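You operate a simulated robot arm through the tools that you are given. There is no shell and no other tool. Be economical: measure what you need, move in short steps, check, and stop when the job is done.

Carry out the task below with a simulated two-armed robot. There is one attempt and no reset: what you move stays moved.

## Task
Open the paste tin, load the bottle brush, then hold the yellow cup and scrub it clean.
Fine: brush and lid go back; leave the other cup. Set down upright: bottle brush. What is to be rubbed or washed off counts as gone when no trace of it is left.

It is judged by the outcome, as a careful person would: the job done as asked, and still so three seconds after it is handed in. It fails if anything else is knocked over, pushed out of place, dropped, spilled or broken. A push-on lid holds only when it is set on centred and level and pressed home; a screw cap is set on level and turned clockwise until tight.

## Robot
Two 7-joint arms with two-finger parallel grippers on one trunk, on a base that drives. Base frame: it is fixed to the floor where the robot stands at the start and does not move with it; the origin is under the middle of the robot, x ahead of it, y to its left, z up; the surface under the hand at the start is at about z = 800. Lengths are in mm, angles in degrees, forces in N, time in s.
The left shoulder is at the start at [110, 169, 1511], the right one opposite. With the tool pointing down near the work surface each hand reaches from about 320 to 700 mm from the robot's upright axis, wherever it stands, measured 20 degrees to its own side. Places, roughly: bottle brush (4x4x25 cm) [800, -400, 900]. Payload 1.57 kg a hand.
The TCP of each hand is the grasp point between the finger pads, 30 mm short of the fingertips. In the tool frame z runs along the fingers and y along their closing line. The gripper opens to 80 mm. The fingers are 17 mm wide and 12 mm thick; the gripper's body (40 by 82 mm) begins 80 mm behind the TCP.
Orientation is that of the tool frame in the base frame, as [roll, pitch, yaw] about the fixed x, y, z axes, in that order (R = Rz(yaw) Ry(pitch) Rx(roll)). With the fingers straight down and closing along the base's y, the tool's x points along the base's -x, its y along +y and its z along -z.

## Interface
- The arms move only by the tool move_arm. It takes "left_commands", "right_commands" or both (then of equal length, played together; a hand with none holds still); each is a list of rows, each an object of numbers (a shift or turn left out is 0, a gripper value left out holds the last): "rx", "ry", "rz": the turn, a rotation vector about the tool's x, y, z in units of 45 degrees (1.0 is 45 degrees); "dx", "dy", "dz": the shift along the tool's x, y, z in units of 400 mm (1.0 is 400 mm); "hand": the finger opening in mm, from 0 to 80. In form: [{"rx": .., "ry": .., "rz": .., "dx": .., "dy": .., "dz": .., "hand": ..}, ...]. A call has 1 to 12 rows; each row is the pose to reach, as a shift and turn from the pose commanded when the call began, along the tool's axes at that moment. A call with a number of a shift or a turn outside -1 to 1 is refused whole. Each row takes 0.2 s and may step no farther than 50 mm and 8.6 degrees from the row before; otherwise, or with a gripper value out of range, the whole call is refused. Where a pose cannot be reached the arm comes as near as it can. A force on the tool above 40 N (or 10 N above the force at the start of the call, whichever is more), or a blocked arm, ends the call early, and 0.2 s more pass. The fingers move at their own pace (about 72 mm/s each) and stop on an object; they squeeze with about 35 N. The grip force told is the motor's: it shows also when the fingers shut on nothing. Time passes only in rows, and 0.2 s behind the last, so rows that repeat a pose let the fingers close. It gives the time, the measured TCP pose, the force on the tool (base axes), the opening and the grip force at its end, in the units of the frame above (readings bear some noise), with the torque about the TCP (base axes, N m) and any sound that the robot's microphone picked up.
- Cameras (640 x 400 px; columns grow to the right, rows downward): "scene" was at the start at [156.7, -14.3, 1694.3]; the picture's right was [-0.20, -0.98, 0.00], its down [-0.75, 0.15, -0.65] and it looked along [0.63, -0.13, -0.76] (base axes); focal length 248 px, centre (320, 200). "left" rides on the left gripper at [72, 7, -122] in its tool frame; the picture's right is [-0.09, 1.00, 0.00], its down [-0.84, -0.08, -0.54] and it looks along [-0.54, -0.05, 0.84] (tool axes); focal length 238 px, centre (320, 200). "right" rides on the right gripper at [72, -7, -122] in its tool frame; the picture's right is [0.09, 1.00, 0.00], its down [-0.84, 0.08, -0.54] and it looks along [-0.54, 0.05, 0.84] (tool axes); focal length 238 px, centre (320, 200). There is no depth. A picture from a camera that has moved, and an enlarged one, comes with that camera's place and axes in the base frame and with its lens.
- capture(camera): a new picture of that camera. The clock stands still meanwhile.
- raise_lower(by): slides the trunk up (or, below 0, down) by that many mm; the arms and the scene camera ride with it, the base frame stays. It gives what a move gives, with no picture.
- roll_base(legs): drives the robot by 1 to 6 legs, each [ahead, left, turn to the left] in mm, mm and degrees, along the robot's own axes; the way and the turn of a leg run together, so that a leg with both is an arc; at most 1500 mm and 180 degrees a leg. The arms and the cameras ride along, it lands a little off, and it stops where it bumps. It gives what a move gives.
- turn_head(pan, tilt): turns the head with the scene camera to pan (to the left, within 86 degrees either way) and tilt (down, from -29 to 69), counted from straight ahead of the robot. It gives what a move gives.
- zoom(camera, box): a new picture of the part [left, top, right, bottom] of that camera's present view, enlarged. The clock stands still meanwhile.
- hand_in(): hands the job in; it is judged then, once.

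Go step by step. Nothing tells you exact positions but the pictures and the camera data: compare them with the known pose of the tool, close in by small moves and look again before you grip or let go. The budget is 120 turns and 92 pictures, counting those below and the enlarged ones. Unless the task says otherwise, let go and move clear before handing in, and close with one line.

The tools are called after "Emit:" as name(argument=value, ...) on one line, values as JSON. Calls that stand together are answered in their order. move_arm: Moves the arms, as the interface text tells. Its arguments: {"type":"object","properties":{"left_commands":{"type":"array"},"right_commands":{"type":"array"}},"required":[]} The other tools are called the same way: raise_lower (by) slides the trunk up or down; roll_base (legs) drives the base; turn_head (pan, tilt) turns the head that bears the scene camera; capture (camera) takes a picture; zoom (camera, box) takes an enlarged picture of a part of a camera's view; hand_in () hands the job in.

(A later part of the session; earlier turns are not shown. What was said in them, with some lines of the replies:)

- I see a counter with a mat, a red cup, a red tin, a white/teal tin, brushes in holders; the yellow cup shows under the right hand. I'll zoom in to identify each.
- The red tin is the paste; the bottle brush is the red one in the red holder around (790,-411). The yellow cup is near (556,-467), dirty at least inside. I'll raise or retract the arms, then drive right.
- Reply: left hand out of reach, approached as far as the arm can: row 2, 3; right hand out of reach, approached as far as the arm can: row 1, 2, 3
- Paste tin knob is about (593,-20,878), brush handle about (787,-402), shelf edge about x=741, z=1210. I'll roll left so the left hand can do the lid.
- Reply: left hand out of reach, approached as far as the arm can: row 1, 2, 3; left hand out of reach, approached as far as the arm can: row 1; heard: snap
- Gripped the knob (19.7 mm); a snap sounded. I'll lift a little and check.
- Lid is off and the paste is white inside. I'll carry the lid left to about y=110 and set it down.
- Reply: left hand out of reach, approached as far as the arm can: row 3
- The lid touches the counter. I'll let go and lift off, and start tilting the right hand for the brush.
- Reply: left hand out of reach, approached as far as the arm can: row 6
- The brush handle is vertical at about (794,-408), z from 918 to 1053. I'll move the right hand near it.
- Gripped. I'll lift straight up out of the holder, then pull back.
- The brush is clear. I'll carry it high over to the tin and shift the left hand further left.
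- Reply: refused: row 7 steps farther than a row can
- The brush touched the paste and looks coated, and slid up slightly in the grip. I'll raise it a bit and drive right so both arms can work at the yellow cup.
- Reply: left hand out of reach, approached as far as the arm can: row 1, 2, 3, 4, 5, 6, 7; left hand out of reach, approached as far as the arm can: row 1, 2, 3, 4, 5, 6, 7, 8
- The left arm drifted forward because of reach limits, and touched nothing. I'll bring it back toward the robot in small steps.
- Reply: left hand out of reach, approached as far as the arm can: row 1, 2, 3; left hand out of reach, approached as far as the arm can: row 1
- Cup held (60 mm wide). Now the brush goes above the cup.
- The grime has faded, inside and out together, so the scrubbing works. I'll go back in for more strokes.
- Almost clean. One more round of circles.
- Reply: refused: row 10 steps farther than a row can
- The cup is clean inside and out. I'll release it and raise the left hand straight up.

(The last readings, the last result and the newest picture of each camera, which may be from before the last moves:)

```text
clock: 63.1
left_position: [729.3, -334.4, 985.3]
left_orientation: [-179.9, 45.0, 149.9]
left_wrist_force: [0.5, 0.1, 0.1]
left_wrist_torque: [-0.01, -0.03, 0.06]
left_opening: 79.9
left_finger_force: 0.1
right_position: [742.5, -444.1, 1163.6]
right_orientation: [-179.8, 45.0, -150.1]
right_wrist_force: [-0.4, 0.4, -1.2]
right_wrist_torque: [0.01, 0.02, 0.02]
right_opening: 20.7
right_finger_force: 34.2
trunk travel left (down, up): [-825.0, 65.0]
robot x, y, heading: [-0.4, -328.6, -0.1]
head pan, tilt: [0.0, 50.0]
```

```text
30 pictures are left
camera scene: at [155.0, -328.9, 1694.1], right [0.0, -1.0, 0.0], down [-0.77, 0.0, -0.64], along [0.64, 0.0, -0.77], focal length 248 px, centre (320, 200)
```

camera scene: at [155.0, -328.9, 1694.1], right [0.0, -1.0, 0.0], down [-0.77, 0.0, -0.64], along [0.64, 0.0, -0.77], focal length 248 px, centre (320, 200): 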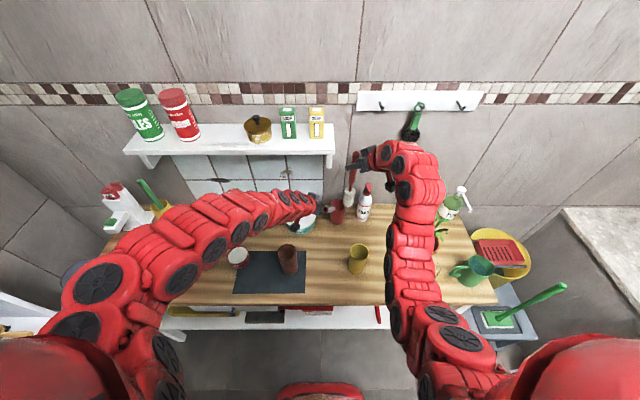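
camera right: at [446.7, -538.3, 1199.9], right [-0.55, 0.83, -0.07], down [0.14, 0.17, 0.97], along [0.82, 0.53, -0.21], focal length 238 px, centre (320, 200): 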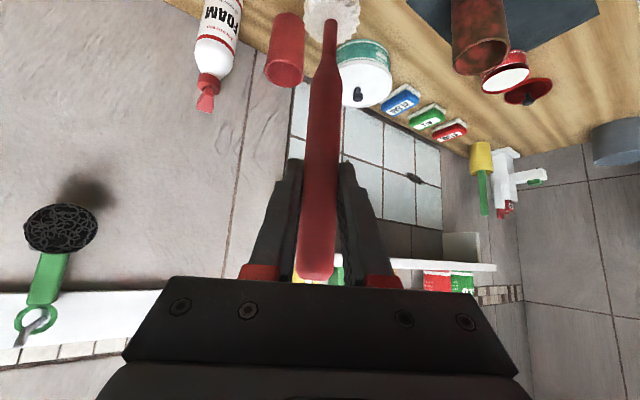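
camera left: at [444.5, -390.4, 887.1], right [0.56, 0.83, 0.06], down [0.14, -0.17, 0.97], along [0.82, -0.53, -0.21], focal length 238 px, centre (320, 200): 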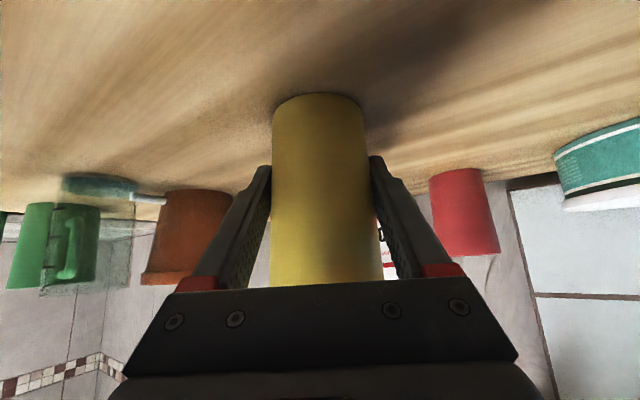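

Emit:
move_arm(left_commands=[{"dx": 0.045, "dy": 0.072, "dz": -0.045}, {"dx": 0.09, "dy": 0.144, "dz": -0.09}, {"dx": 0.134, "dy": 0.215, "dz": -0.134}, {"dx": 0.179, "dy": 0.287, "dz": -0.179}])

Emit:
move_arm(right_commands=[{"dx": -0.05, "dy": 0.006, "dz": 0.054}, {"dx": -0.111, "dy": 0.012, "dz": 0.111}])

Emit:
zoom(camera="scene", box=[310, 140, 390, 230])

Emit:
capture(camera="right")

```text
clock: 64.1
left_position: [723.0, -247.5, 989.4]
left_orientation: [180.0, 44.9, 149.8]
left_wrist_force: [0.9, -0.1, -0.4]
left_wrist_torque: [0.01, 0.05, -0.01]
left_opening: 79.7
left_finger_force: 0.0
left hand out of reach, approached as far as the arm can: row 1, 2, 3, 4
right_position: [742.8, -444.3, 1164.5]
right_orientation: [-179.8, 45.0, -149.9]
right_wrist_force: [-0.4, -0.2, -1.0]
right_wrist_torque: [-0.04, 0.01, -0.01]
right_opening: 20.7
right_finger_force: 33.7
trunk travel left (down, up): [-825.0, 65.0]
robot x, y, heading: [0.1, -332.1, -0.2]
head pan, tilt: [0.0, 50.0]
```

```text
clock: 64.7
left_position: [723.3, -247.7, 988.1]
left_orientation: [-179.8, 44.8, 149.9]
left_wrist_force: [0.2, 0.1, 0.3]
left_wrist_torque: [0.01, 0.01, 0.04]
left_opening: 80.1
left_finger_force: 0.0
right_position: [795.1, -408.3, 1162.3]
right_orientation: [-179.8, 44.9, -150.0]
right_wrist_force: [1.6, -0.2, -0.7]
right_wrist_torque: [0.02, 0.01, 0.04]
right_opening: 20.4
right_finger_force: 33.8
trunk travel left (down, up): [-825.0, 65.0]
robot x, y, heading: [-1.4, -328.8, -0.0]
head pan, tilt: [0.0, 50.0]
```

```text
4.44 times, centred on (350, 185) of scene
camera zoom: at [158.1, -328.1, 1693.8], right [0.0, -1.0, 0.0], down [-0.77, 0.0, -0.64], along [0.64, 0.0, -0.77], focal length 1103 px, centre (187, 267)
```

zoom: 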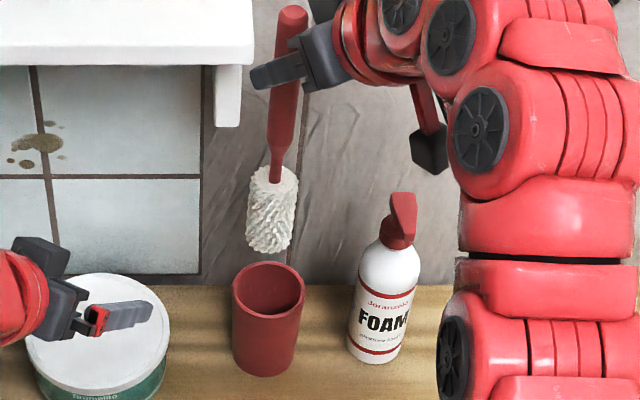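

```text
28 pictures are left
camera right: at [680.4, -483.5, 1197.9], right [-0.55, 0.83, -0.07], down [0.14, 0.17, 0.97], along [0.82, 0.53, -0.21], focal length 238 px, centre (320, 200)
```

right: 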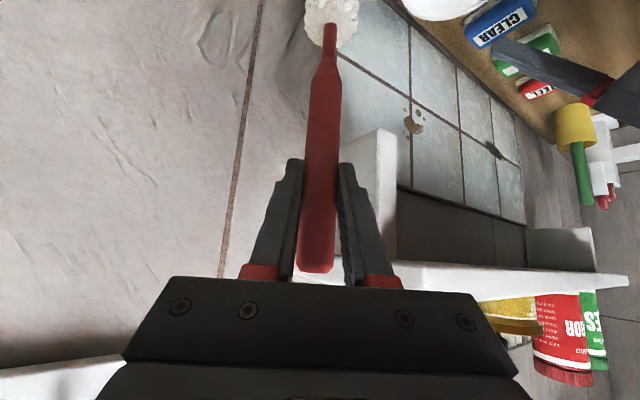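

Emit:
move_arm(right_commands=[{"dx": 0.042, "dy": -0.005, "dz": 0.038}, {"dx": 0.084, "dy": -0.005, "dz": 0.0755}])

Emit:
zoom(camera="scene", box=[320, 160, 380, 230])

Emit:
capture(camera="left")

```text
clock: 65.3
left_position: [722.1, -247.6, 987.3]
left_orientation: [-179.9, 44.8, 149.9]
left_wrist_force: [-0.3, -0.4, 0.3]
left_wrist_torque: [-0.01, 0.0, -0.02]
left_opening: 80.1
left_finger_force: 0.1
right_position: [795.2, -410.3, 1117.6]
right_orientation: [-179.9, 45.0, -150.1]
right_wrist_force: [0.1, -1.2, 0.2]
right_wrist_torque: [0.0, -0.01, 0.0]
right_opening: 20.8
right_finger_force: 34.4
trunk travel left (down, up): [-825.0, 65.0]
robot x, y, heading: [-1.9, -329.0, -0.2]
head pan, tilt: [0.0, 50.0]
```

```text
5.71 times, centred on (350, 195) of scene
camera zoom: at [157.6, -328.6, 1693.8], right [0.0, -1.0, 0.0], down [-0.77, 0.0, -0.64], along [0.64, 0.0, -0.77], focal length 1418 px, centre (149, 229)
```

zoom: 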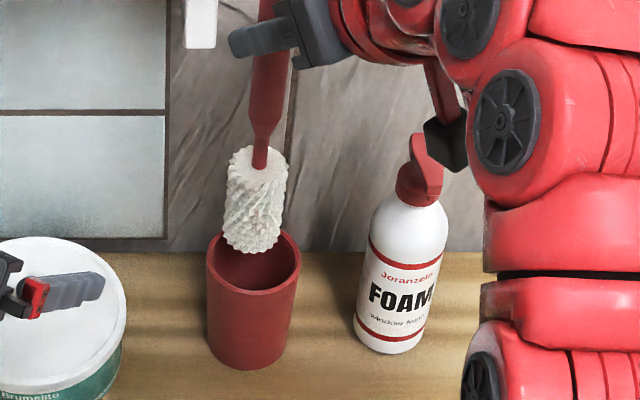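

```text
26 pictures are left
camera left: at [607.7, -173.1, 1023.6], right [0.56, 0.83, 0.06], down [0.14, -0.17, 0.97], along [0.82, -0.53, -0.21], focal length 238 px, centre (320, 200)
```

left: 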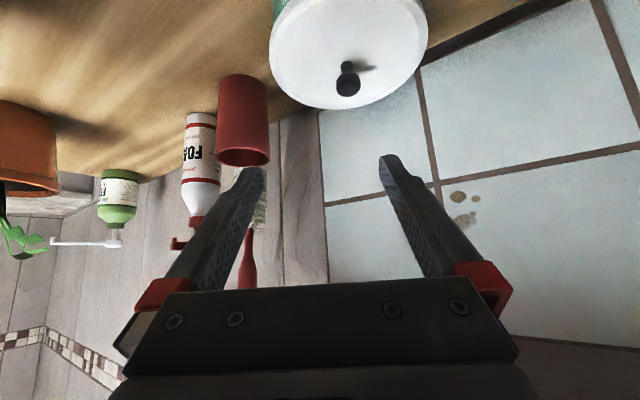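

Emit:
move_arm(right_commands=[{"dx": 0.038, "dy": -0.0055, "dz": 0.038}, {"dx": 0.075, "dy": -0.0055, "dz": 0.075}, {"dx": 0.113, "dy": -0.0055, "dz": 0.113}, {"dx": 0.1505, "dy": -0.0055, "dz": 0.15}])

Emit:
zoom(camera="scene", box=[320, 160, 380, 230])

```text
clock: 66.3
left_position: [720.7, -246.7, 988.4]
left_orientation: [-179.9, 45.0, 149.9]
left_wrist_force: [0.3, 0.0, 0.4]
left_wrist_torque: [-0.01, 0.01, -0.03]
left_opening: 80.0
left_finger_force: 0.1
right_position: [793.5, -412.9, 1032.9]
right_orientation: [-179.8, 45.0, -149.9]
right_wrist_force: [-2.6, -0.2, 10.2]
right_wrist_torque: [-0.23, 0.06, -0.05]
right_opening: 20.7
right_finger_force: 21.4
trunk travel left (down, up): [-825.0, 65.0]
robot x, y, heading: [-0.6, -330.4, -0.1]
head pan, tilt: [0.0, 50.0]
```

```text
5.71 times, centred on (350, 195) of scene
camera zoom: at [153.8, -328.0, 1694.1], right [0.0, -1.0, 0.0], down [-0.76, 0.0, -0.64], along [0.64, 0.0, -0.76], focal length 1418 px, centre (149, 229)
```

zoom: 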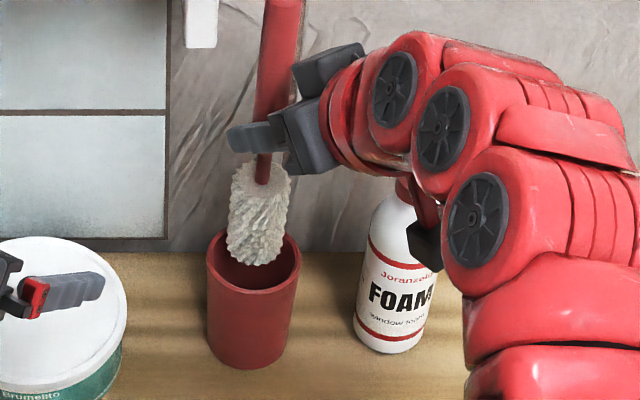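

The tip caught the rear rim and the handle slid up in the grip. I'll lift, shift toward the robot, and look again.

Emit:
move_arm(right_commands=[{"dx": -0.0442, "dz": -0.0442}, {"dx": -0.026, "dy": 0.015, "dz": -0.0625}])

Emit:
zoom(camera="scene", box=[320, 160, 380, 230])

Emit:
zoom(camera="left", box=[160, 50, 320, 290])

Emit:
capture(camera="right")

```text
clock: 66.9
left_position: [721.8, -247.9, 987.7]
left_orientation: [-179.9, 45.0, 149.9]
left_wrist_force: [-0.7, 1.0, 0.0]
left_wrist_torque: [0.03, 0.02, 0.03]
left_opening: 80.0
left_finger_force: 0.1
right_position: [781.8, -412.9, 1059.8]
right_orientation: [-179.7, 44.8, -150.0]
right_wrist_force: [-0.2, 0.2, -0.2]
right_wrist_torque: [0.03, 0.0, -0.03]
right_opening: 20.1
right_finger_force: 34.5
trunk travel left (down, up): [-825.0, 65.0]
robot x, y, heading: [-3.7, -327.9, 0.0]
head pan, tilt: [0.0, 50.0]
```

```text
5.71 times, centred on (350, 195) of scene
camera zoom: at [155.5, -328.4, 1694.0], right [0.0, -1.0, 0.0], down [-0.77, 0.0, -0.64], along [0.64, 0.0, -0.77], focal length 1418 px, centre (149, 229)
```

zoom: 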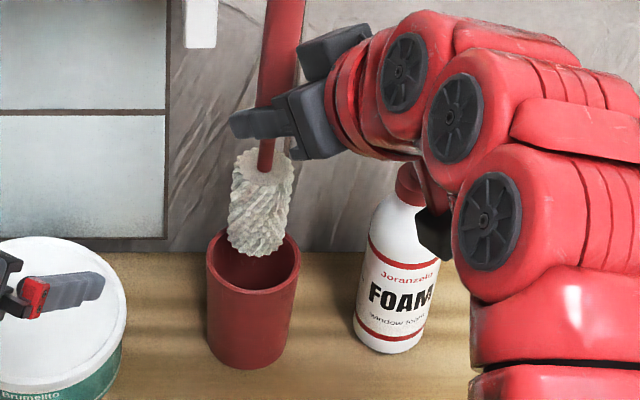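

```text
1.67 times, centred on (240, 170) of left
camera zoom: at [606.5, -172.9, 1024.3], right [0.56, 0.83, 0.06], down [0.14, -0.17, 0.97], along [0.82, -0.53, -0.21], focal length 397 px, centre (453, 250)
```

zoom: 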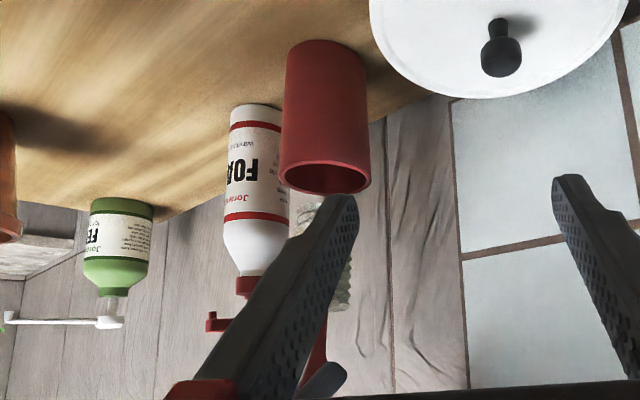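

```text
22 pictures are left
camera right: at [666.7, -487.2, 1094.4], right [-0.55, 0.83, -0.07], down [0.14, 0.17, 0.97], along [0.82, 0.53, -0.21], focal length 238 px, centre (320, 200)
```

right: 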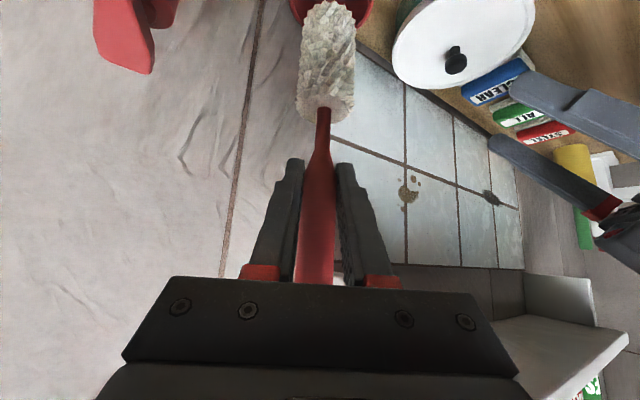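

Both wrist views now show the head centred over the holder. I'll descend gently.

Emit:
move_arm(right_commands=[{"dx": 0.018, "dz": 0.018}, {"dx": 0.036, "dz": 0.036}, {"dx": 0.053, "dz": 0.053}, {"dx": 0.071, "dz": 0.071}])

Emit:
zoom(camera="scene", box=[320, 160, 380, 230])

```text
clock: 67.9
left_position: [723.1, -247.3, 986.8]
left_orientation: [-179.9, 44.9, 149.9]
left_wrist_force: [1.2, -0.6, -0.9]
left_wrist_torque: [-0.01, 0.01, -0.01]
left_opening: 80.1
left_finger_force: 0.1
right_position: [783.3, -412.4, 1019.6]
right_orientation: [-179.9, 44.8, -150.0]
right_wrist_force: [0.1, -0.1, -0.3]
right_wrist_torque: [-0.01, 0.0, 0.0]
right_opening: 20.3
right_finger_force: 33.4
trunk travel left (down, up): [-825.0, 65.0]
robot x, y, heading: [0.1, -330.3, -0.4]
head pan, tilt: [0.0, 50.0]
```

```text
5.71 times, centred on (350, 195) of scene
camera zoom: at [157.0, -328.4, 1693.9], right [0.0, -1.0, 0.0], down [-0.77, 0.0, -0.64], along [0.64, 0.0, -0.77], focal length 1418 px, centre (149, 229)
```

zoom: 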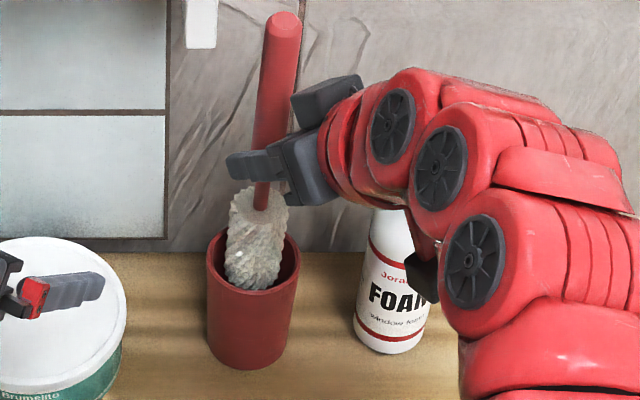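

Emit:
move_arm(right_commands=[{"dx": 0.018, "dz": 0.018}, {"dx": 0.036, "dz": 0.036}, {"dx": 0.053, "dz": 0.053}, {"dx": 0.071, "dz": 0.071}, {"dx": 0.088, "dz": 0.088}])

Emit:
zoom(camera="scene", box=[320, 160, 380, 230])

```text
clock: 69.1
left_position: [723.7, -246.7, 987.9]
left_orientation: [-179.9, 44.9, 149.9]
left_wrist_force: [-0.3, -0.4, 0.6]
left_wrist_torque: [-0.03, -0.01, -0.03]
left_opening: 80.3
left_finger_force: 0.1
right_position: [783.0, -414.1, 967.6]
right_orientation: [-179.8, 45.0, -150.2]
right_wrist_force: [-0.3, 0.4, 0.3]
right_wrist_torque: [0.01, 0.03, -0.03]
right_opening: 20.4
right_finger_force: 34.1
trunk travel left (down, up): [-825.0, 65.0]
robot x, y, heading: [-0.2, -330.9, -0.1]
head pan, tilt: [0.0, 50.0]
```

```text
5.71 times, centred on (350, 195) of scene
camera zoom: at [157.4, -328.4, 1693.8], right [0.0, -1.0, 0.0], down [-0.77, 0.0, -0.64], along [0.64, 0.0, -0.77], focal length 1418 px, centre (149, 229)
```

zoom: 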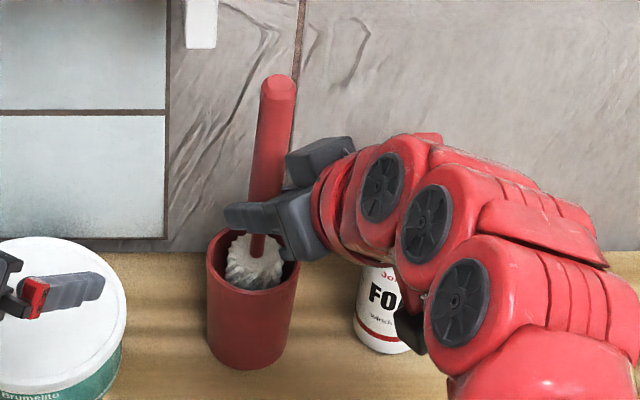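

Emit:
move_arm(right_commands=[{"dx": 0.014, "dz": 0.014}, {"dx": 0.027, "dz": 0.027}, {"dx": 0.04, "dz": 0.04}])

Emit:
capture(camera="right")

```text
clock: 69.9
left_position: [722.8, -246.2, 987.0]
left_orientation: [-179.9, 44.8, 149.9]
left_wrist_force: [-0.2, 0.3, 0.5]
left_wrist_torque: [0.0, 0.02, -0.02]
left_opening: 80.0
left_finger_force: 0.0
right_position: [783.6, -413.7, 944.6]
right_orientation: [-179.9, 44.9, -150.1]
right_wrist_force: [0.3, -0.3, -0.4]
right_wrist_torque: [0.03, 0.01, 0.0]
right_opening: 20.1
right_finger_force: 33.7
trunk travel left (down, up): [-825.0, 65.0]
robot x, y, heading: [-1.5, -330.5, -0.2]
head pan, tilt: [0.0, 50.0]
```

```text
19 pictures are left
camera right: at [667.8, -487.7, 980.3], right [-0.55, 0.83, -0.07], down [0.14, 0.17, 0.97], along [0.82, 0.53, -0.21], focal length 238 px, centre (320, 200)
```

right: 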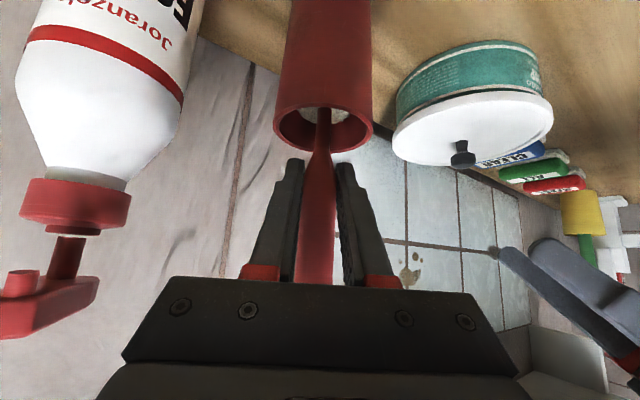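

Emit:
move_arm(right_commands=[{"dx": 0.008, "dz": 0.008}, {"dx": 0.008, "dz": 0.008, "hand": 30}, {"dx": 0.008, "dz": 0.008, "hand": 56}, {"dx": 0.008, "dz": 0.008, "hand": 56}])

Emit:
zoom(camera="scene", box=[320, 160, 380, 230])

Emit:
capture(camera="right")

```text
clock: 70.9
left_position: [723.9, -247.6, 987.6]
left_orientation: [-179.9, 44.9, 150.0]
left_wrist_force: [-0.4, 0.6, 0.1]
left_wrist_torque: [-0.03, -0.01, 0.03]
left_opening: 79.9
left_finger_force: 0.0
right_position: [783.8, -412.4, 940.3]
right_orientation: [-179.8, 45.1, -150.0]
right_wrist_force: [-1.1, 0.0, -0.1]
right_wrist_torque: [0.01, 0.0, -0.02]
right_opening: 56.0
right_finger_force: 0.1
trunk travel left (down, up): [-825.0, 65.0]
robot x, y, heading: [-2.6, -329.5, -0.1]
head pan, tilt: [0.0, 50.0]
```

```text
5.71 times, centred on (350, 195) of scene
camera zoom: at [157.3, -328.4, 1693.8], right [0.0, -1.0, 0.0], down [-0.77, 0.0, -0.64], along [0.64, 0.0, -0.77], focal length 1418 px, centre (149, 229)
```

zoom: 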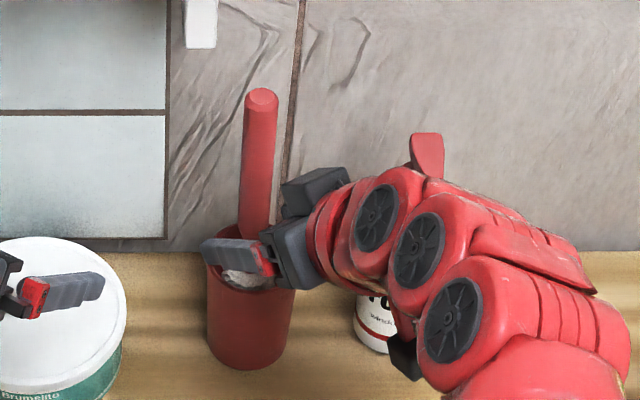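

```text
17 pictures are left
camera right: at [668.1, -487.2, 976.0], right [-0.55, 0.83, -0.07], down [0.14, 0.17, 0.97], along [0.82, 0.53, -0.21], focal length 238 px, centre (320, 200)
```

right: 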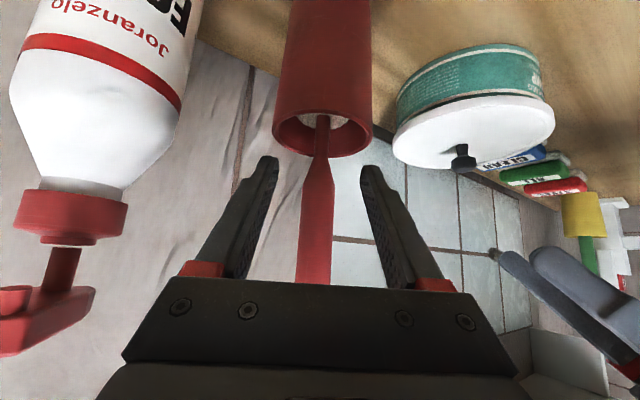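

Emit:
move_arm(right_commands=[{"dz": -0.09}, {"dz": -0.18}, {"dz": -0.28}, {"dz": -0.4}])

Emit:
capture(camera="right")

```text
clock: 71.9
left_position: [721.3, -247.6, 988.7]
left_orientation: [-180.0, 45.0, 149.9]
left_wrist_force: [0.3, -0.6, -0.2]
left_wrist_torque: [0.0, -0.01, 0.05]
left_opening: 80.1
left_finger_force: 0.1
right_position: [683.7, -467.6, 1053.4]
right_orientation: [-179.8, 45.0, -150.1]
right_wrist_force: [-0.5, 0.0, -0.8]
right_wrist_torque: [-0.01, -0.01, -0.01]
right_opening: 56.0
right_finger_force: 0.0
trunk travel left (down, up): [-825.0, 65.0]
robot x, y, heading: [-2.7, -330.6, -0.2]
head pan, tilt: [0.0, 50.0]
```

```text
16 pictures are left
camera right: at [568.5, -542.7, 1089.1], right [-0.55, 0.83, -0.07], down [0.14, 0.17, 0.97], along [0.82, 0.53, -0.21], focal length 238 px, centre (320, 200)
```

right: 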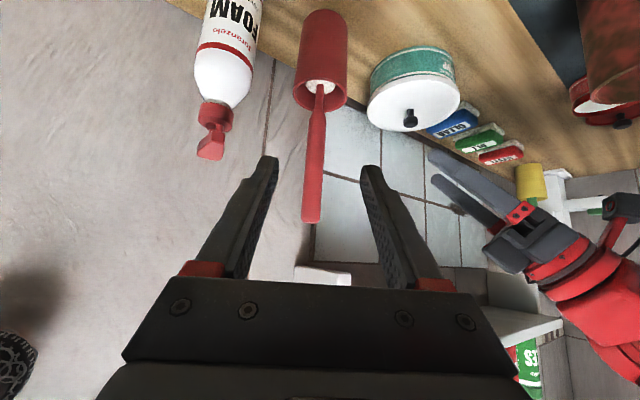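

The brush is back upright in its holder. Now I'll drive left and bring the left hand to vertical for the lid.

Emit:
roll_base(legs=[[0, 205, 0]])

Emit:
move_arm(left_commands=[{"dx": 0.06, "dy": -0.006, "dz": -0.06}, {"rx": -0.0374, "ry": 0.1396, "rz": -0.0903, "dx": 0.09, "dy": -0.01, "dz": -0.09}, {"rx": -0.0749, "ry": 0.2791, "rz": -0.1806, "dx": 0.12, "dy": -0.013, "dz": -0.12}, {"rx": -0.1123, "ry": 0.4187, "rz": -0.2709, "dx": 0.15, "dy": -0.016, "dz": -0.15}, {"rx": -0.1497, "ry": 0.5583, "rz": -0.3611, "dx": 0.18, "dy": -0.019, "dz": -0.18}, {"rx": -0.1871, "ry": 0.6979, "rz": -0.4514, "dx": 0.21, "dy": -0.022, "dz": -0.21}, {"rx": -0.2246, "ry": 0.8374, "rz": -0.5417, "dx": 0.23, "dy": -0.025, "dz": -0.23}, {"rx": -0.262, "ry": 0.977, "rz": -0.632, "dx": 0.244, "dy": -0.026, "dz": -0.244, "hand": 46}])

Emit:
capture(camera="scene")

```text
clock: 73.5
left_position: [723.3, -47.5, 988.2]
left_orientation: [180.0, 44.9, 149.7]
left_wrist_force: [-0.9, 0.9, 0.5]
left_wrist_torque: [0.0, 0.01, 0.0]
left_opening: 79.8
left_finger_force: 0.0
right_position: [686.0, -267.6, 1052.5]
right_orientation: [-180.0, 45.0, -150.2]
right_wrist_force: [-0.1, 0.7, 0.6]
right_wrist_torque: [0.0, -0.04, 0.0]
right_opening: 56.2
right_finger_force: 0.0
trunk travel left (down, up): [-825.0, 65.0]
robot x, y, heading: [-0.0, -129.0, -0.2]
head pan, tilt: [0.0, 50.0]
```

```text
clock: 75.3
left_position: [608.8, 14.3, 982.3]
left_orientation: [179.9, -0.4, 179.7]
left_wrist_force: [-0.2, -0.8, -0.2]
left_wrist_torque: [0.01, 0.02, 0.02]
left_opening: 46.0
left_finger_force: 0.0
left hand out of reach, approached as far as the arm can: row 1, 2, 3, 4, 5, 6, 7, 8
right_position: [685.0, -267.1, 1054.4]
right_orientation: [-179.8, 45.0, -150.1]
right_wrist_force: [0.0, -0.2, 1.4]
right_wrist_torque: [0.0, 0.01, -0.01]
right_opening: 56.1
right_finger_force: 0.0
trunk travel left (down, up): [-825.0, 65.0]
robot x, y, heading: [0.3, -127.8, -0.5]
head pan, tilt: [0.0, 50.0]
```

```text
15 pictures are left
camera scene: at [157.6, -125.4, 1693.9], right [-0.01, -1.0, 0.0], down [-0.77, 0.0, -0.64], along [0.64, 0.0, -0.77], focal length 248 px, centre (320, 200)
```

scene: 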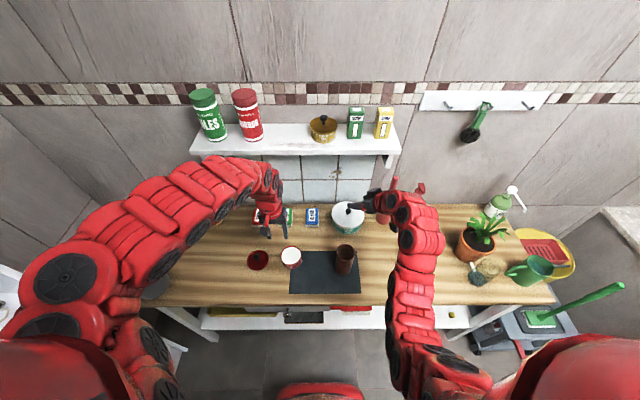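

Emit:
move_arm(left_commands=[{"dx": 0.0375, "dy": 0.1, "dz": 0.04}, {"dx": 0.0375, "dy": 0.2, "dz": 0.06}, {"dx": 0.0375, "dy": 0.2425, "dz": 0.14}, {"dx": 0.0375, "dy": 0.2425, "dz": 0.24}])

Emit:
capture(camera="left")

```text
clock: 76.3
left_position: [595.0, 110.9, 883.4]
left_orientation: [-180.0, -0.1, 179.7]
left_wrist_force: [0.3, 0.6, 0.1]
left_wrist_torque: [0.0, 0.0, -0.02]
left_opening: 46.3
left_finger_force: 0.1
left hand out of reach, approached as far as the arm can: row 1
right_position: [686.9, -266.4, 1052.3]
right_orientation: [-179.8, 45.0, -150.1]
right_wrist_force: [-0.1, 0.6, 0.5]
right_wrist_torque: [-0.02, 0.01, -0.03]
right_opening: 55.9
right_finger_force: 0.0
trunk travel left (down, up): [-825.0, 65.0]
robot x, y, heading: [-1.0, -125.5, -0.1]
head pan, tilt: [0.0, 50.0]
```

```text
14 pictures are left
camera left: at [523.2, 118.1, 1006.0], right [0.1, 1.0, 0.0], down [0.84, -0.08, 0.54], along [0.54, -0.05, -0.84], focal length 238 px, centre (320, 200)
```

left: 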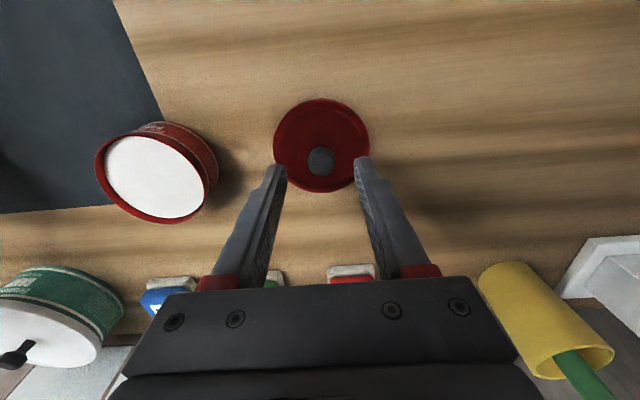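

Emit:
move_arm(left_commands=[{"dy": 0.002, "dz": 0.05}, {"dy": 0.002, "dz": 0.095}, {"dy": 0.002, "dz": 0.095, "hand": 5}, {"dy": 0.002, "dz": 0.095, "hand": 5}, {"dy": 0.002, "dz": 0.095, "hand": 5}, {"dy": 0.002, "dz": 0.0}, {"dy": 0.002, "dz": -0.1}])

Emit:
capture(camera="left")

```text
clock: 77.9
left_position: [594.3, 108.7, 925.0]
left_orientation: [-179.9, -0.1, 179.7]
left_wrist_force: [0.2, -0.2, -1.2]
left_wrist_torque: [0.03, 0.0, -0.02]
left_opening: 19.0
left_finger_force: 33.2
right_position: [685.0, -266.7, 1053.7]
right_orientation: [-179.8, 44.8, -150.2]
right_wrist_force: [0.4, 0.3, -0.2]
right_wrist_torque: [0.0, 0.03, 0.0]
right_opening: 56.1
right_finger_force: 0.0
trunk travel left (down, up): [-825.0, 65.0]
robot x, y, heading: [0.9, -124.9, -0.4]
head pan, tilt: [0.0, 50.0]
```

```text
13 pictures are left
camera left: at [521.1, 115.9, 1047.8], right [0.1, 1.0, 0.0], down [0.84, -0.08, 0.54], along [0.54, -0.05, -0.84], focal length 238 px, centre (320, 200)
```

left: 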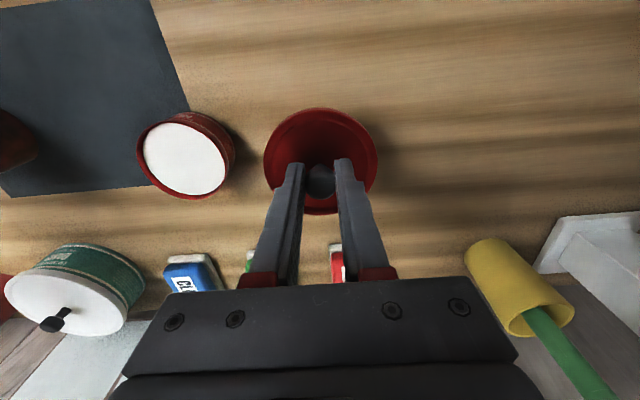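

Emit:
move_arm(left_commands=[{"dz": -0.05}, {"dy": -0.1, "dz": -0.05}, {"dy": -0.2, "dz": -0.05}, {"dy": -0.3, "dz": -0.05}, {"dx": 0.001, "dy": -0.318, "dz": -0.02}])

Emit:
capture(camera="left")

Emit:
zoom(camera="scene", box=[240, 200, 340, 290])

```text
clock: 79.1
left_position: [596.1, -14.4, 931.2]
left_orientation: [-180.0, -0.1, 179.7]
left_wrist_force: [0.0, 0.2, -1.1]
left_wrist_torque: [-0.01, 0.03, -0.02]
left_opening: 18.9
left_finger_force: 33.1
right_position: [687.5, -267.8, 1052.6]
right_orientation: [-179.7, 44.9, -150.2]
right_wrist_force: [-0.2, -0.2, -0.1]
right_wrist_torque: [0.02, -0.01, -0.03]
right_opening: 55.8
right_finger_force: 0.1
trunk travel left (down, up): [-825.0, 65.0]
robot x, y, heading: [-4.0, -123.2, -0.3]
head pan, tilt: [0.0, 50.0]
```

```text
12 pictures are left
camera left: at [523.9, -7.7, 1054.2], right [0.1, 1.0, 0.0], down [0.84, -0.08, 0.54], along [0.54, -0.05, -0.84], focal length 238 px, centre (320, 200)
```

left: 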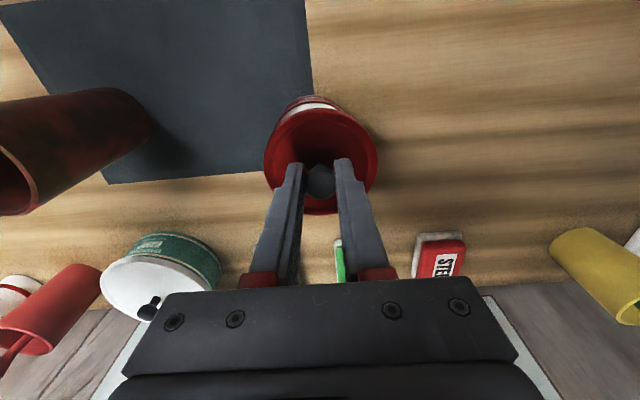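

```text
4.44 times, centred on (290, 245) of scene
camera zoom: at [158.7, -125.4, 1693.8], right [-0.01, -1.0, 0.0], down [-0.77, 0.0, -0.64], along [0.64, 0.0, -0.77], focal length 1103 px, centre (453, 0)
```

zoom: 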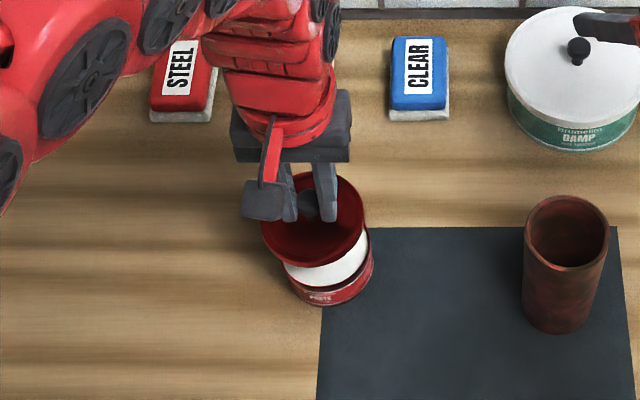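

Emit:
move_arm(left_commands=[{"dx": 0.003, "dy": -0.0125, "dz": 0.0}, {"dx": 0.003, "dy": -0.0125, "dz": 0.025}])

Emit:
capture(camera="left")

Emit:
zoom(camera="scene", box=[260, 220, 320, 280])

```text
clock: 79.7
left_position: [594.7, -19.8, 921.8]
left_orientation: [179.9, -0.2, 179.6]
left_wrist_force: [0.0, 0.7, 0.1]
left_wrist_torque: [0.01, -0.01, 0.01]
left_opening: 18.6
left_finger_force: 33.0
right_position: [686.5, -267.4, 1052.4]
right_orientation: [-179.8, 44.9, -150.2]
right_wrist_force: [0.5, 0.1, -0.5]
right_wrist_torque: [0.0, 0.04, 0.0]
right_opening: 56.1
right_finger_force: 0.1
trunk travel left (down, up): [-825.0, 65.0]
robot x, y, heading: [0.6, -127.1, -0.3]
head pan, tilt: [0.0, 50.0]
```

```text
10 pictures are left
camera left: at [523.0, -13.2, 1045.3], right [0.1, 1.0, 0.0], down [0.84, -0.08, 0.54], along [0.54, -0.05, -0.84], focal length 238 px, centre (320, 200)
```

left: 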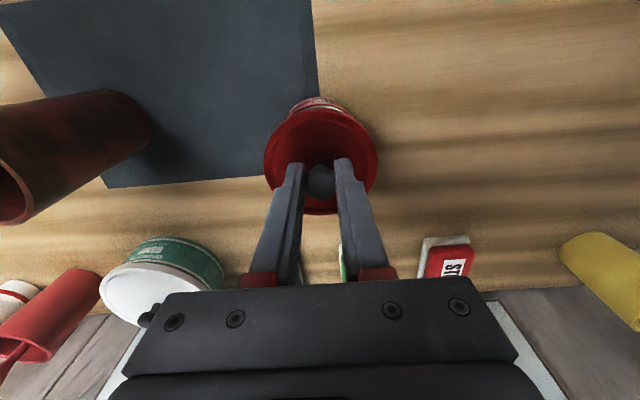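

```text
6.67 times, centred on (290, 250) of scene
camera zoom: at [158.7, -125.2, 1693.8], right [-0.01, -1.0, 0.0], down [-0.77, 0.0, -0.64], along [0.64, 0.0, -0.77], focal length 1655 px, centre (520, -133)
```

zoom: 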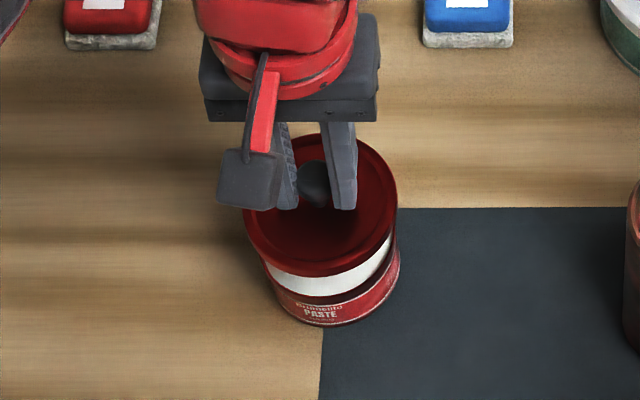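

Emit:
move_arm(left_commands=[{"dz": 0.04}, {"dz": 0.065}, {"dz": 0.08}, {"dz": 0.087}])

Emit:
zoom(camera="scene", box=[260, 220, 320, 280])

```text
clock: 80.7
left_position: [594.6, -20.1, 887.8]
left_orientation: [-179.9, -0.1, 179.6]
left_wrist_force: [-0.7, 0.3, 0.1]
left_wrist_torque: [-0.01, 0.01, -0.04]
left_opening: 19.0
left_finger_force: 33.4
right_position: [685.9, -267.0, 1052.3]
right_orientation: [-179.8, 44.9, -150.2]
right_wrist_force: [-0.7, 0.2, 0.1]
right_wrist_torque: [0.0, 0.01, 0.0]
right_opening: 56.2
right_finger_force: 0.0
trunk travel left (down, up): [-825.0, 65.0]
robot x, y, heading: [1.5, -125.1, -0.3]
head pan, tilt: [0.0, 50.0]
```

```text
6.67 times, centred on (290, 250) of scene
camera zoom: at [158.3, -125.7, 1693.8], right [-0.01, -1.0, 0.0], down [-0.77, 0.0, -0.64], along [0.64, 0.0, -0.77], focal length 1655 px, centre (520, -133)
```

zoom: 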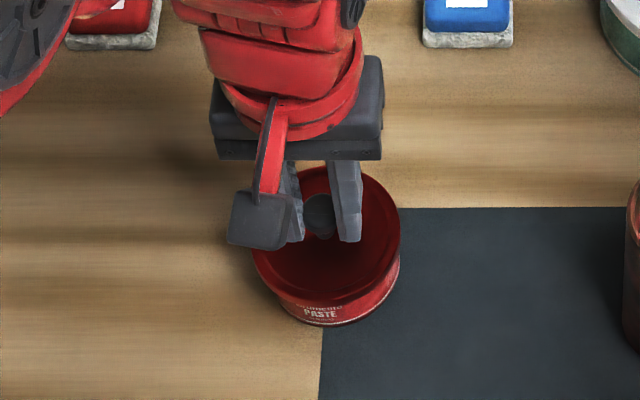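

Emit:
move_arm(left_commands=[{"dz": 0.005}, {"dz": 0.01}, {"dz": 0.015}, {"dz": 0.02}])

```text
clock: 81.7
left_position: [593.9, -18.4, 882.4]
left_orientation: [-179.9, 0.2, 179.6]
left_wrist_force: [2.3, 3.0, 26.0]
left_wrist_torque: [-0.08, 0.05, -0.03]
left_opening: 19.8
left_finger_force: 33.2
right_position: [684.9, -266.5, 1054.7]
right_orientation: [-179.7, 45.1, -150.2]
right_wrist_force: [-0.1, 0.3, -0.6]
right_wrist_torque: [-0.01, -0.01, 0.05]
right_opening: 55.8
right_finger_force: 0.0
trunk travel left (down, up): [-825.0, 65.0]
robot x, y, heading: [0.9, -125.7, -0.2]
head pan, tilt: [0.0, 50.0]
```

Emit:
move_arm(left_commands=[{"dz": 0.005}, {"dz": 0.01}, {"dz": 0.015}, {"dz": 0.02}])

```text
clock: 82.2
left_position: [592.6, -19.4, 882.8]
left_orientation: [179.9, 0.2, 179.8]
left_wrist_force: [-5.5, 3.1, 27.1]
left_wrist_torque: [0.12, 0.17, -0.03]
left_opening: 19.1
left_finger_force: 33.5
right_position: [682.6, -267.1, 1054.8]
right_orientation: [-179.7, 45.0, -150.1]
right_wrist_force: [0.8, -0.4, -0.3]
right_wrist_torque: [0.02, 0.0, 0.0]
right_opening: 55.9
right_finger_force: 0.0
trunk travel left (down, up): [-825.0, 65.0]
robot x, y, heading: [2.1, -123.2, -0.5]
head pan, tilt: [0.0, 50.0]
stopped in row 2 (left hand): the force on the tool passed its limit at 41 N (the readings are from after the stop); the commanded pose is now the measured one
```

Emit:
zoom(camera="left", box=[240, 70, 400, 230])

Emit:
zoom(camera="scene", box=[270, 230, 310, 270])

```text
2.50 times, centred on (320, 150) of left
camera zoom: at [521.1, -13.2, 1004.3], right [0.1, 1.0, 0.0], down [0.83, -0.08, 0.55], along [0.54, -0.05, -0.84], focal length 596 px, centre (320, 325)
```

zoom: 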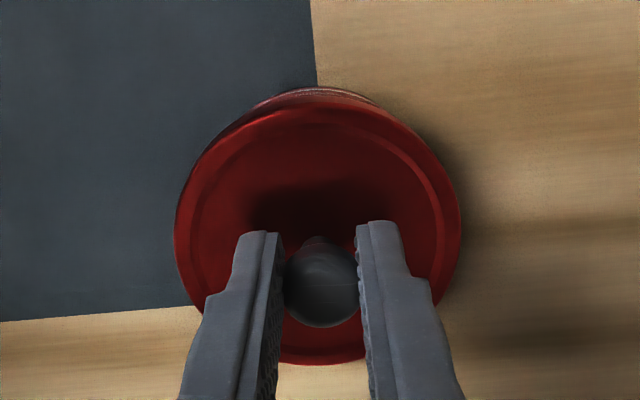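

```text
10.00 times, centred on (290, 250) of scene
camera zoom: at [153.1, -126.3, 1694.4], right [-0.01, -1.0, 0.0], down [-0.76, 0.0, -0.65], along [0.65, 0.0, -0.76], focal length 2482 px, centre (620, -300)
```

zoom: 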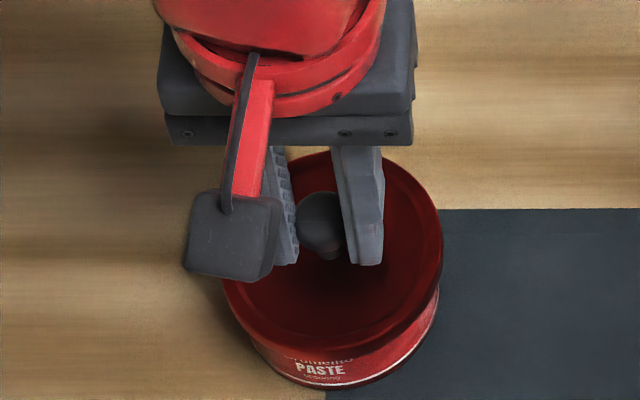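

Emit:
move_arm(left_commands=[{"dz": 0.004}, {"dz": 0.006}, {"dz": 0.006}, {"dz": 0.008}, {"dz": 0.008}])

```text
clock: 82.8
left_position: [595.4, -19.2, 881.8]
left_orientation: [179.9, 0.5, 179.7]
left_wrist_force: [-8.8, 0.5, 30.3]
left_wrist_torque: [0.08, 0.13, -0.03]
left_opening: 19.7
left_finger_force: 33.8
right_position: [681.6, -267.6, 1055.3]
right_orientation: [-179.6, 45.2, -150.1]
right_wrist_force: [0.9, 0.3, 0.3]
right_wrist_torque: [-0.01, 0.05, 0.0]
right_opening: 55.8
right_finger_force: 0.1
trunk travel left (down, up): [-825.0, 65.0]
robot x, y, heading: [-2.4, -127.2, -0.5]
head pan, tilt: [0.0, 50.0]
stopped in row 2 (left hand): the force on the tool passed its limit at 40 N (the readings are from after the stop); the commanded pose is now the measured one
```

Emit:
move_arm(left_commands=[{"dz": -0.006}, {"dz": -0.006, "hand": 44}, {"dz": -0.006, "hand": 44}, {"dz": -0.06}, {"dz": -0.12}, {"dz": -0.13, "hand": 0}, {"dz": -0.13, "hand": 0}, {"dz": -0.13, "hand": 0}, {"dz": -0.13, "hand": 0}])

Emit:
zoom(camera="scene", box=[270, 230, 310, 270])

```text
clock: 84.8
left_position: [597.2, -20.7, 931.2]
left_orientation: [180.0, 0.3, 179.7]
left_wrist_force: [-0.7, 0.4, -0.4]
left_wrist_torque: [-0.02, -0.02, -0.01]
left_opening: 0.0
left_finger_force: 20.8
right_position: [686.3, -266.1, 1052.7]
right_orientation: [-179.8, 45.0, -150.3]
right_wrist_force: [1.0, -0.8, 0.2]
right_wrist_torque: [0.02, 0.02, -0.02]
right_opening: 56.0
right_finger_force: 0.1
trunk travel left (down, up): [-825.0, 65.0]
robot x, y, heading: [1.0, -124.2, -0.3]
head pan, tilt: [0.0, 50.0]
heard: snap
```

```text
10.00 times, centred on (290, 250) of scene
camera zoom: at [158.2, -125.6, 1693.8], right [-0.01, -1.0, 0.0], down [-0.77, 0.0, -0.64], along [0.64, 0.0, -0.77], focal length 2482 px, centre (620, -300)
```

zoom: 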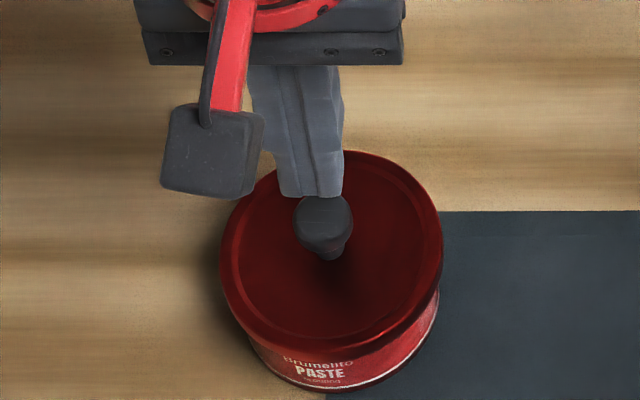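

A snap was heard as I let go, so the lid has likely seated. I'll press gently on the knob with closed fingers to be sure.

Emit:
move_arm(left_commands=[{"dx": 0.0075, "dy": 0.003, "dz": 0.02}, {"dx": 0.0075, "dy": 0.003, "dz": 0.04}, {"dx": 0.0075, "dy": 0.003, "dz": 0.05}, {"dx": 0.0075, "dy": 0.003, "dz": 0.055}, {"dx": 0.0075, "dy": 0.003, "dz": 0.06}, {"dx": 0.0075, "dy": 0.003, "dz": 0.065}, {"dx": 0.0075, "dy": 0.003, "dz": 0.07}, {"dx": 0.0075, "dy": 0.003, "dz": 0.075}])

```text
clock: 86.6
left_position: [593.6, -17.6, 902.0]
left_orientation: [180.0, 0.5, 179.8]
left_wrist_force: [-0.9, -0.2, 21.6]
left_wrist_torque: [-0.04, -0.12, 0.06]
left_opening: 0.1
left_finger_force: 21.1
right_position: [684.2, -267.8, 1054.2]
right_orientation: [-179.8, 45.1, -150.0]
right_wrist_force: [0.2, 0.0, -0.6]
right_wrist_torque: [-0.03, 0.04, 0.03]
right_opening: 56.0
right_finger_force: 0.0
trunk travel left (down, up): [-825.0, 65.0]
robot x, y, heading: [0.9, -128.6, -0.5]
head pan, tilt: [0.0, 50.0]
```

Emit:
move_arm(left_commands=[{"dz": 0.003}, {"dz": 0.006}, {"dz": 0.009}])

Emit:
move_arm(left_commands=[{"dz": -0.02}, {"dz": -0.08}, {"dz": -0.14}, {"dz": -0.16, "dy": 0.1}, {"dz": -0.16, "dy": 0.2}, {"dz": -0.16, "dy": 0.3}])

Emit:
capture(camera="scene")

Emit:
zoom(camera="scene", box=[270, 230, 310, 270])

```text
clock: 87.2
left_position: [594.1, -18.4, 901.4]
left_orientation: [-180.0, 0.8, 179.9]
left_wrist_force: [-8.0, -0.8, 28.2]
left_wrist_torque: [-0.06, 0.09, -0.05]
left_opening: 0.1
left_finger_force: 21.3
right_position: [682.6, -266.9, 1054.9]
right_orientation: [-179.7, 45.1, -150.1]
right_wrist_force: [-1.0, -0.4, -0.8]
right_wrist_torque: [-0.02, 0.03, 0.0]
right_opening: 55.9
right_finger_force: 0.0
trunk travel left (down, up): [-825.0, 65.0]
robot x, y, heading: [0.6, -127.5, -0.2]
head pan, tilt: [0.0, 50.0]
stopped in row 3 (left hand): the force on the tool passed its limit at 42 N (the readings are from after the stop); the commanded pose is now the measured one
```

```text
clock: 88.7
left_position: [601.2, 102.2, 955.9]
left_orientation: [-179.9, 0.6, 179.7]
left_wrist_force: [0.4, -0.2, -0.2]
left_wrist_torque: [-0.03, 0.03, -0.01]
left_opening: 0.0
left_finger_force: 21.2
left hand out of reach, approached as far as the arm can: row 3, 4, 5, 6
right_position: [686.4, -265.1, 1053.8]
right_orientation: [-179.9, 44.9, -150.2]
right_wrist_force: [-0.1, 0.6, 0.5]
right_wrist_torque: [-0.02, -0.01, 0.0]
right_opening: 56.0
right_finger_force: 0.1
trunk travel left (down, up): [-825.0, 65.0]
robot x, y, heading: [0.3, -127.2, -0.1]
head pan, tilt: [0.0, 50.0]
```

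```text
4 pictures are left
camera scene: at [158.1, -124.2, 1693.8], right [-0.01, -1.0, 0.0], down [-0.77, 0.0, -0.64], along [0.64, 0.0, -0.77], focal length 248 px, centre (320, 200)
```

scene: 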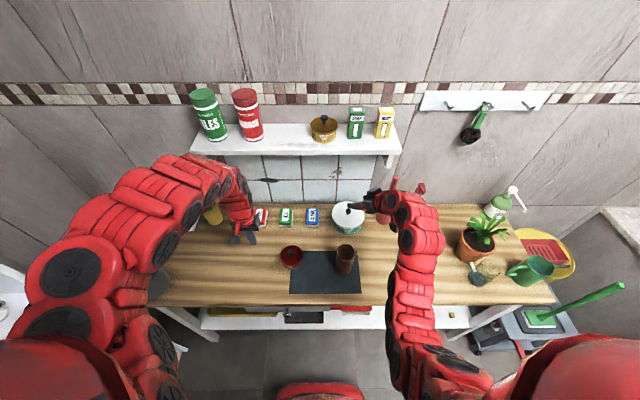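

```text
10.00 times, centred on (290, 250) of scene
camera zoom: at [158.1, -124.2, 1693.8], right [-0.01, -1.0, 0.0], down [-0.77, 0.0, -0.64], along [0.64, 0.0, -0.77], focal length 2482 px, centre (620, -300)
```

zoom: 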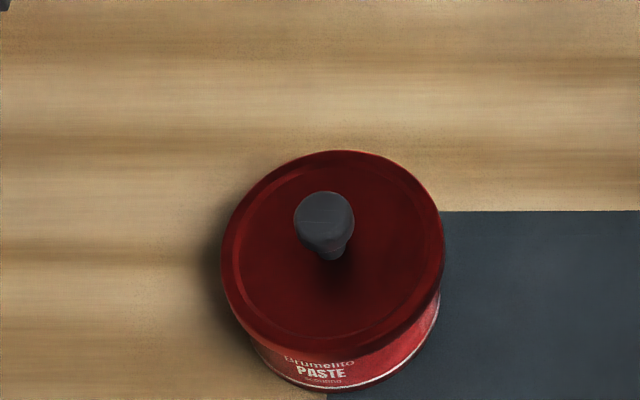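

Emit:
hand_in()

```text
The job is handed in.
```

I scrubbed the yellow cup with the paste-loaded brush until the cameras showed no dirt, and set it back down where it stood. The bottle brush is upright in its holder, the lid is pressed back onto the paste tin, and the red cup wasn't touched. I heard a snap as I let go of the lid and it looks centred, though I didn't pull on it to test it.
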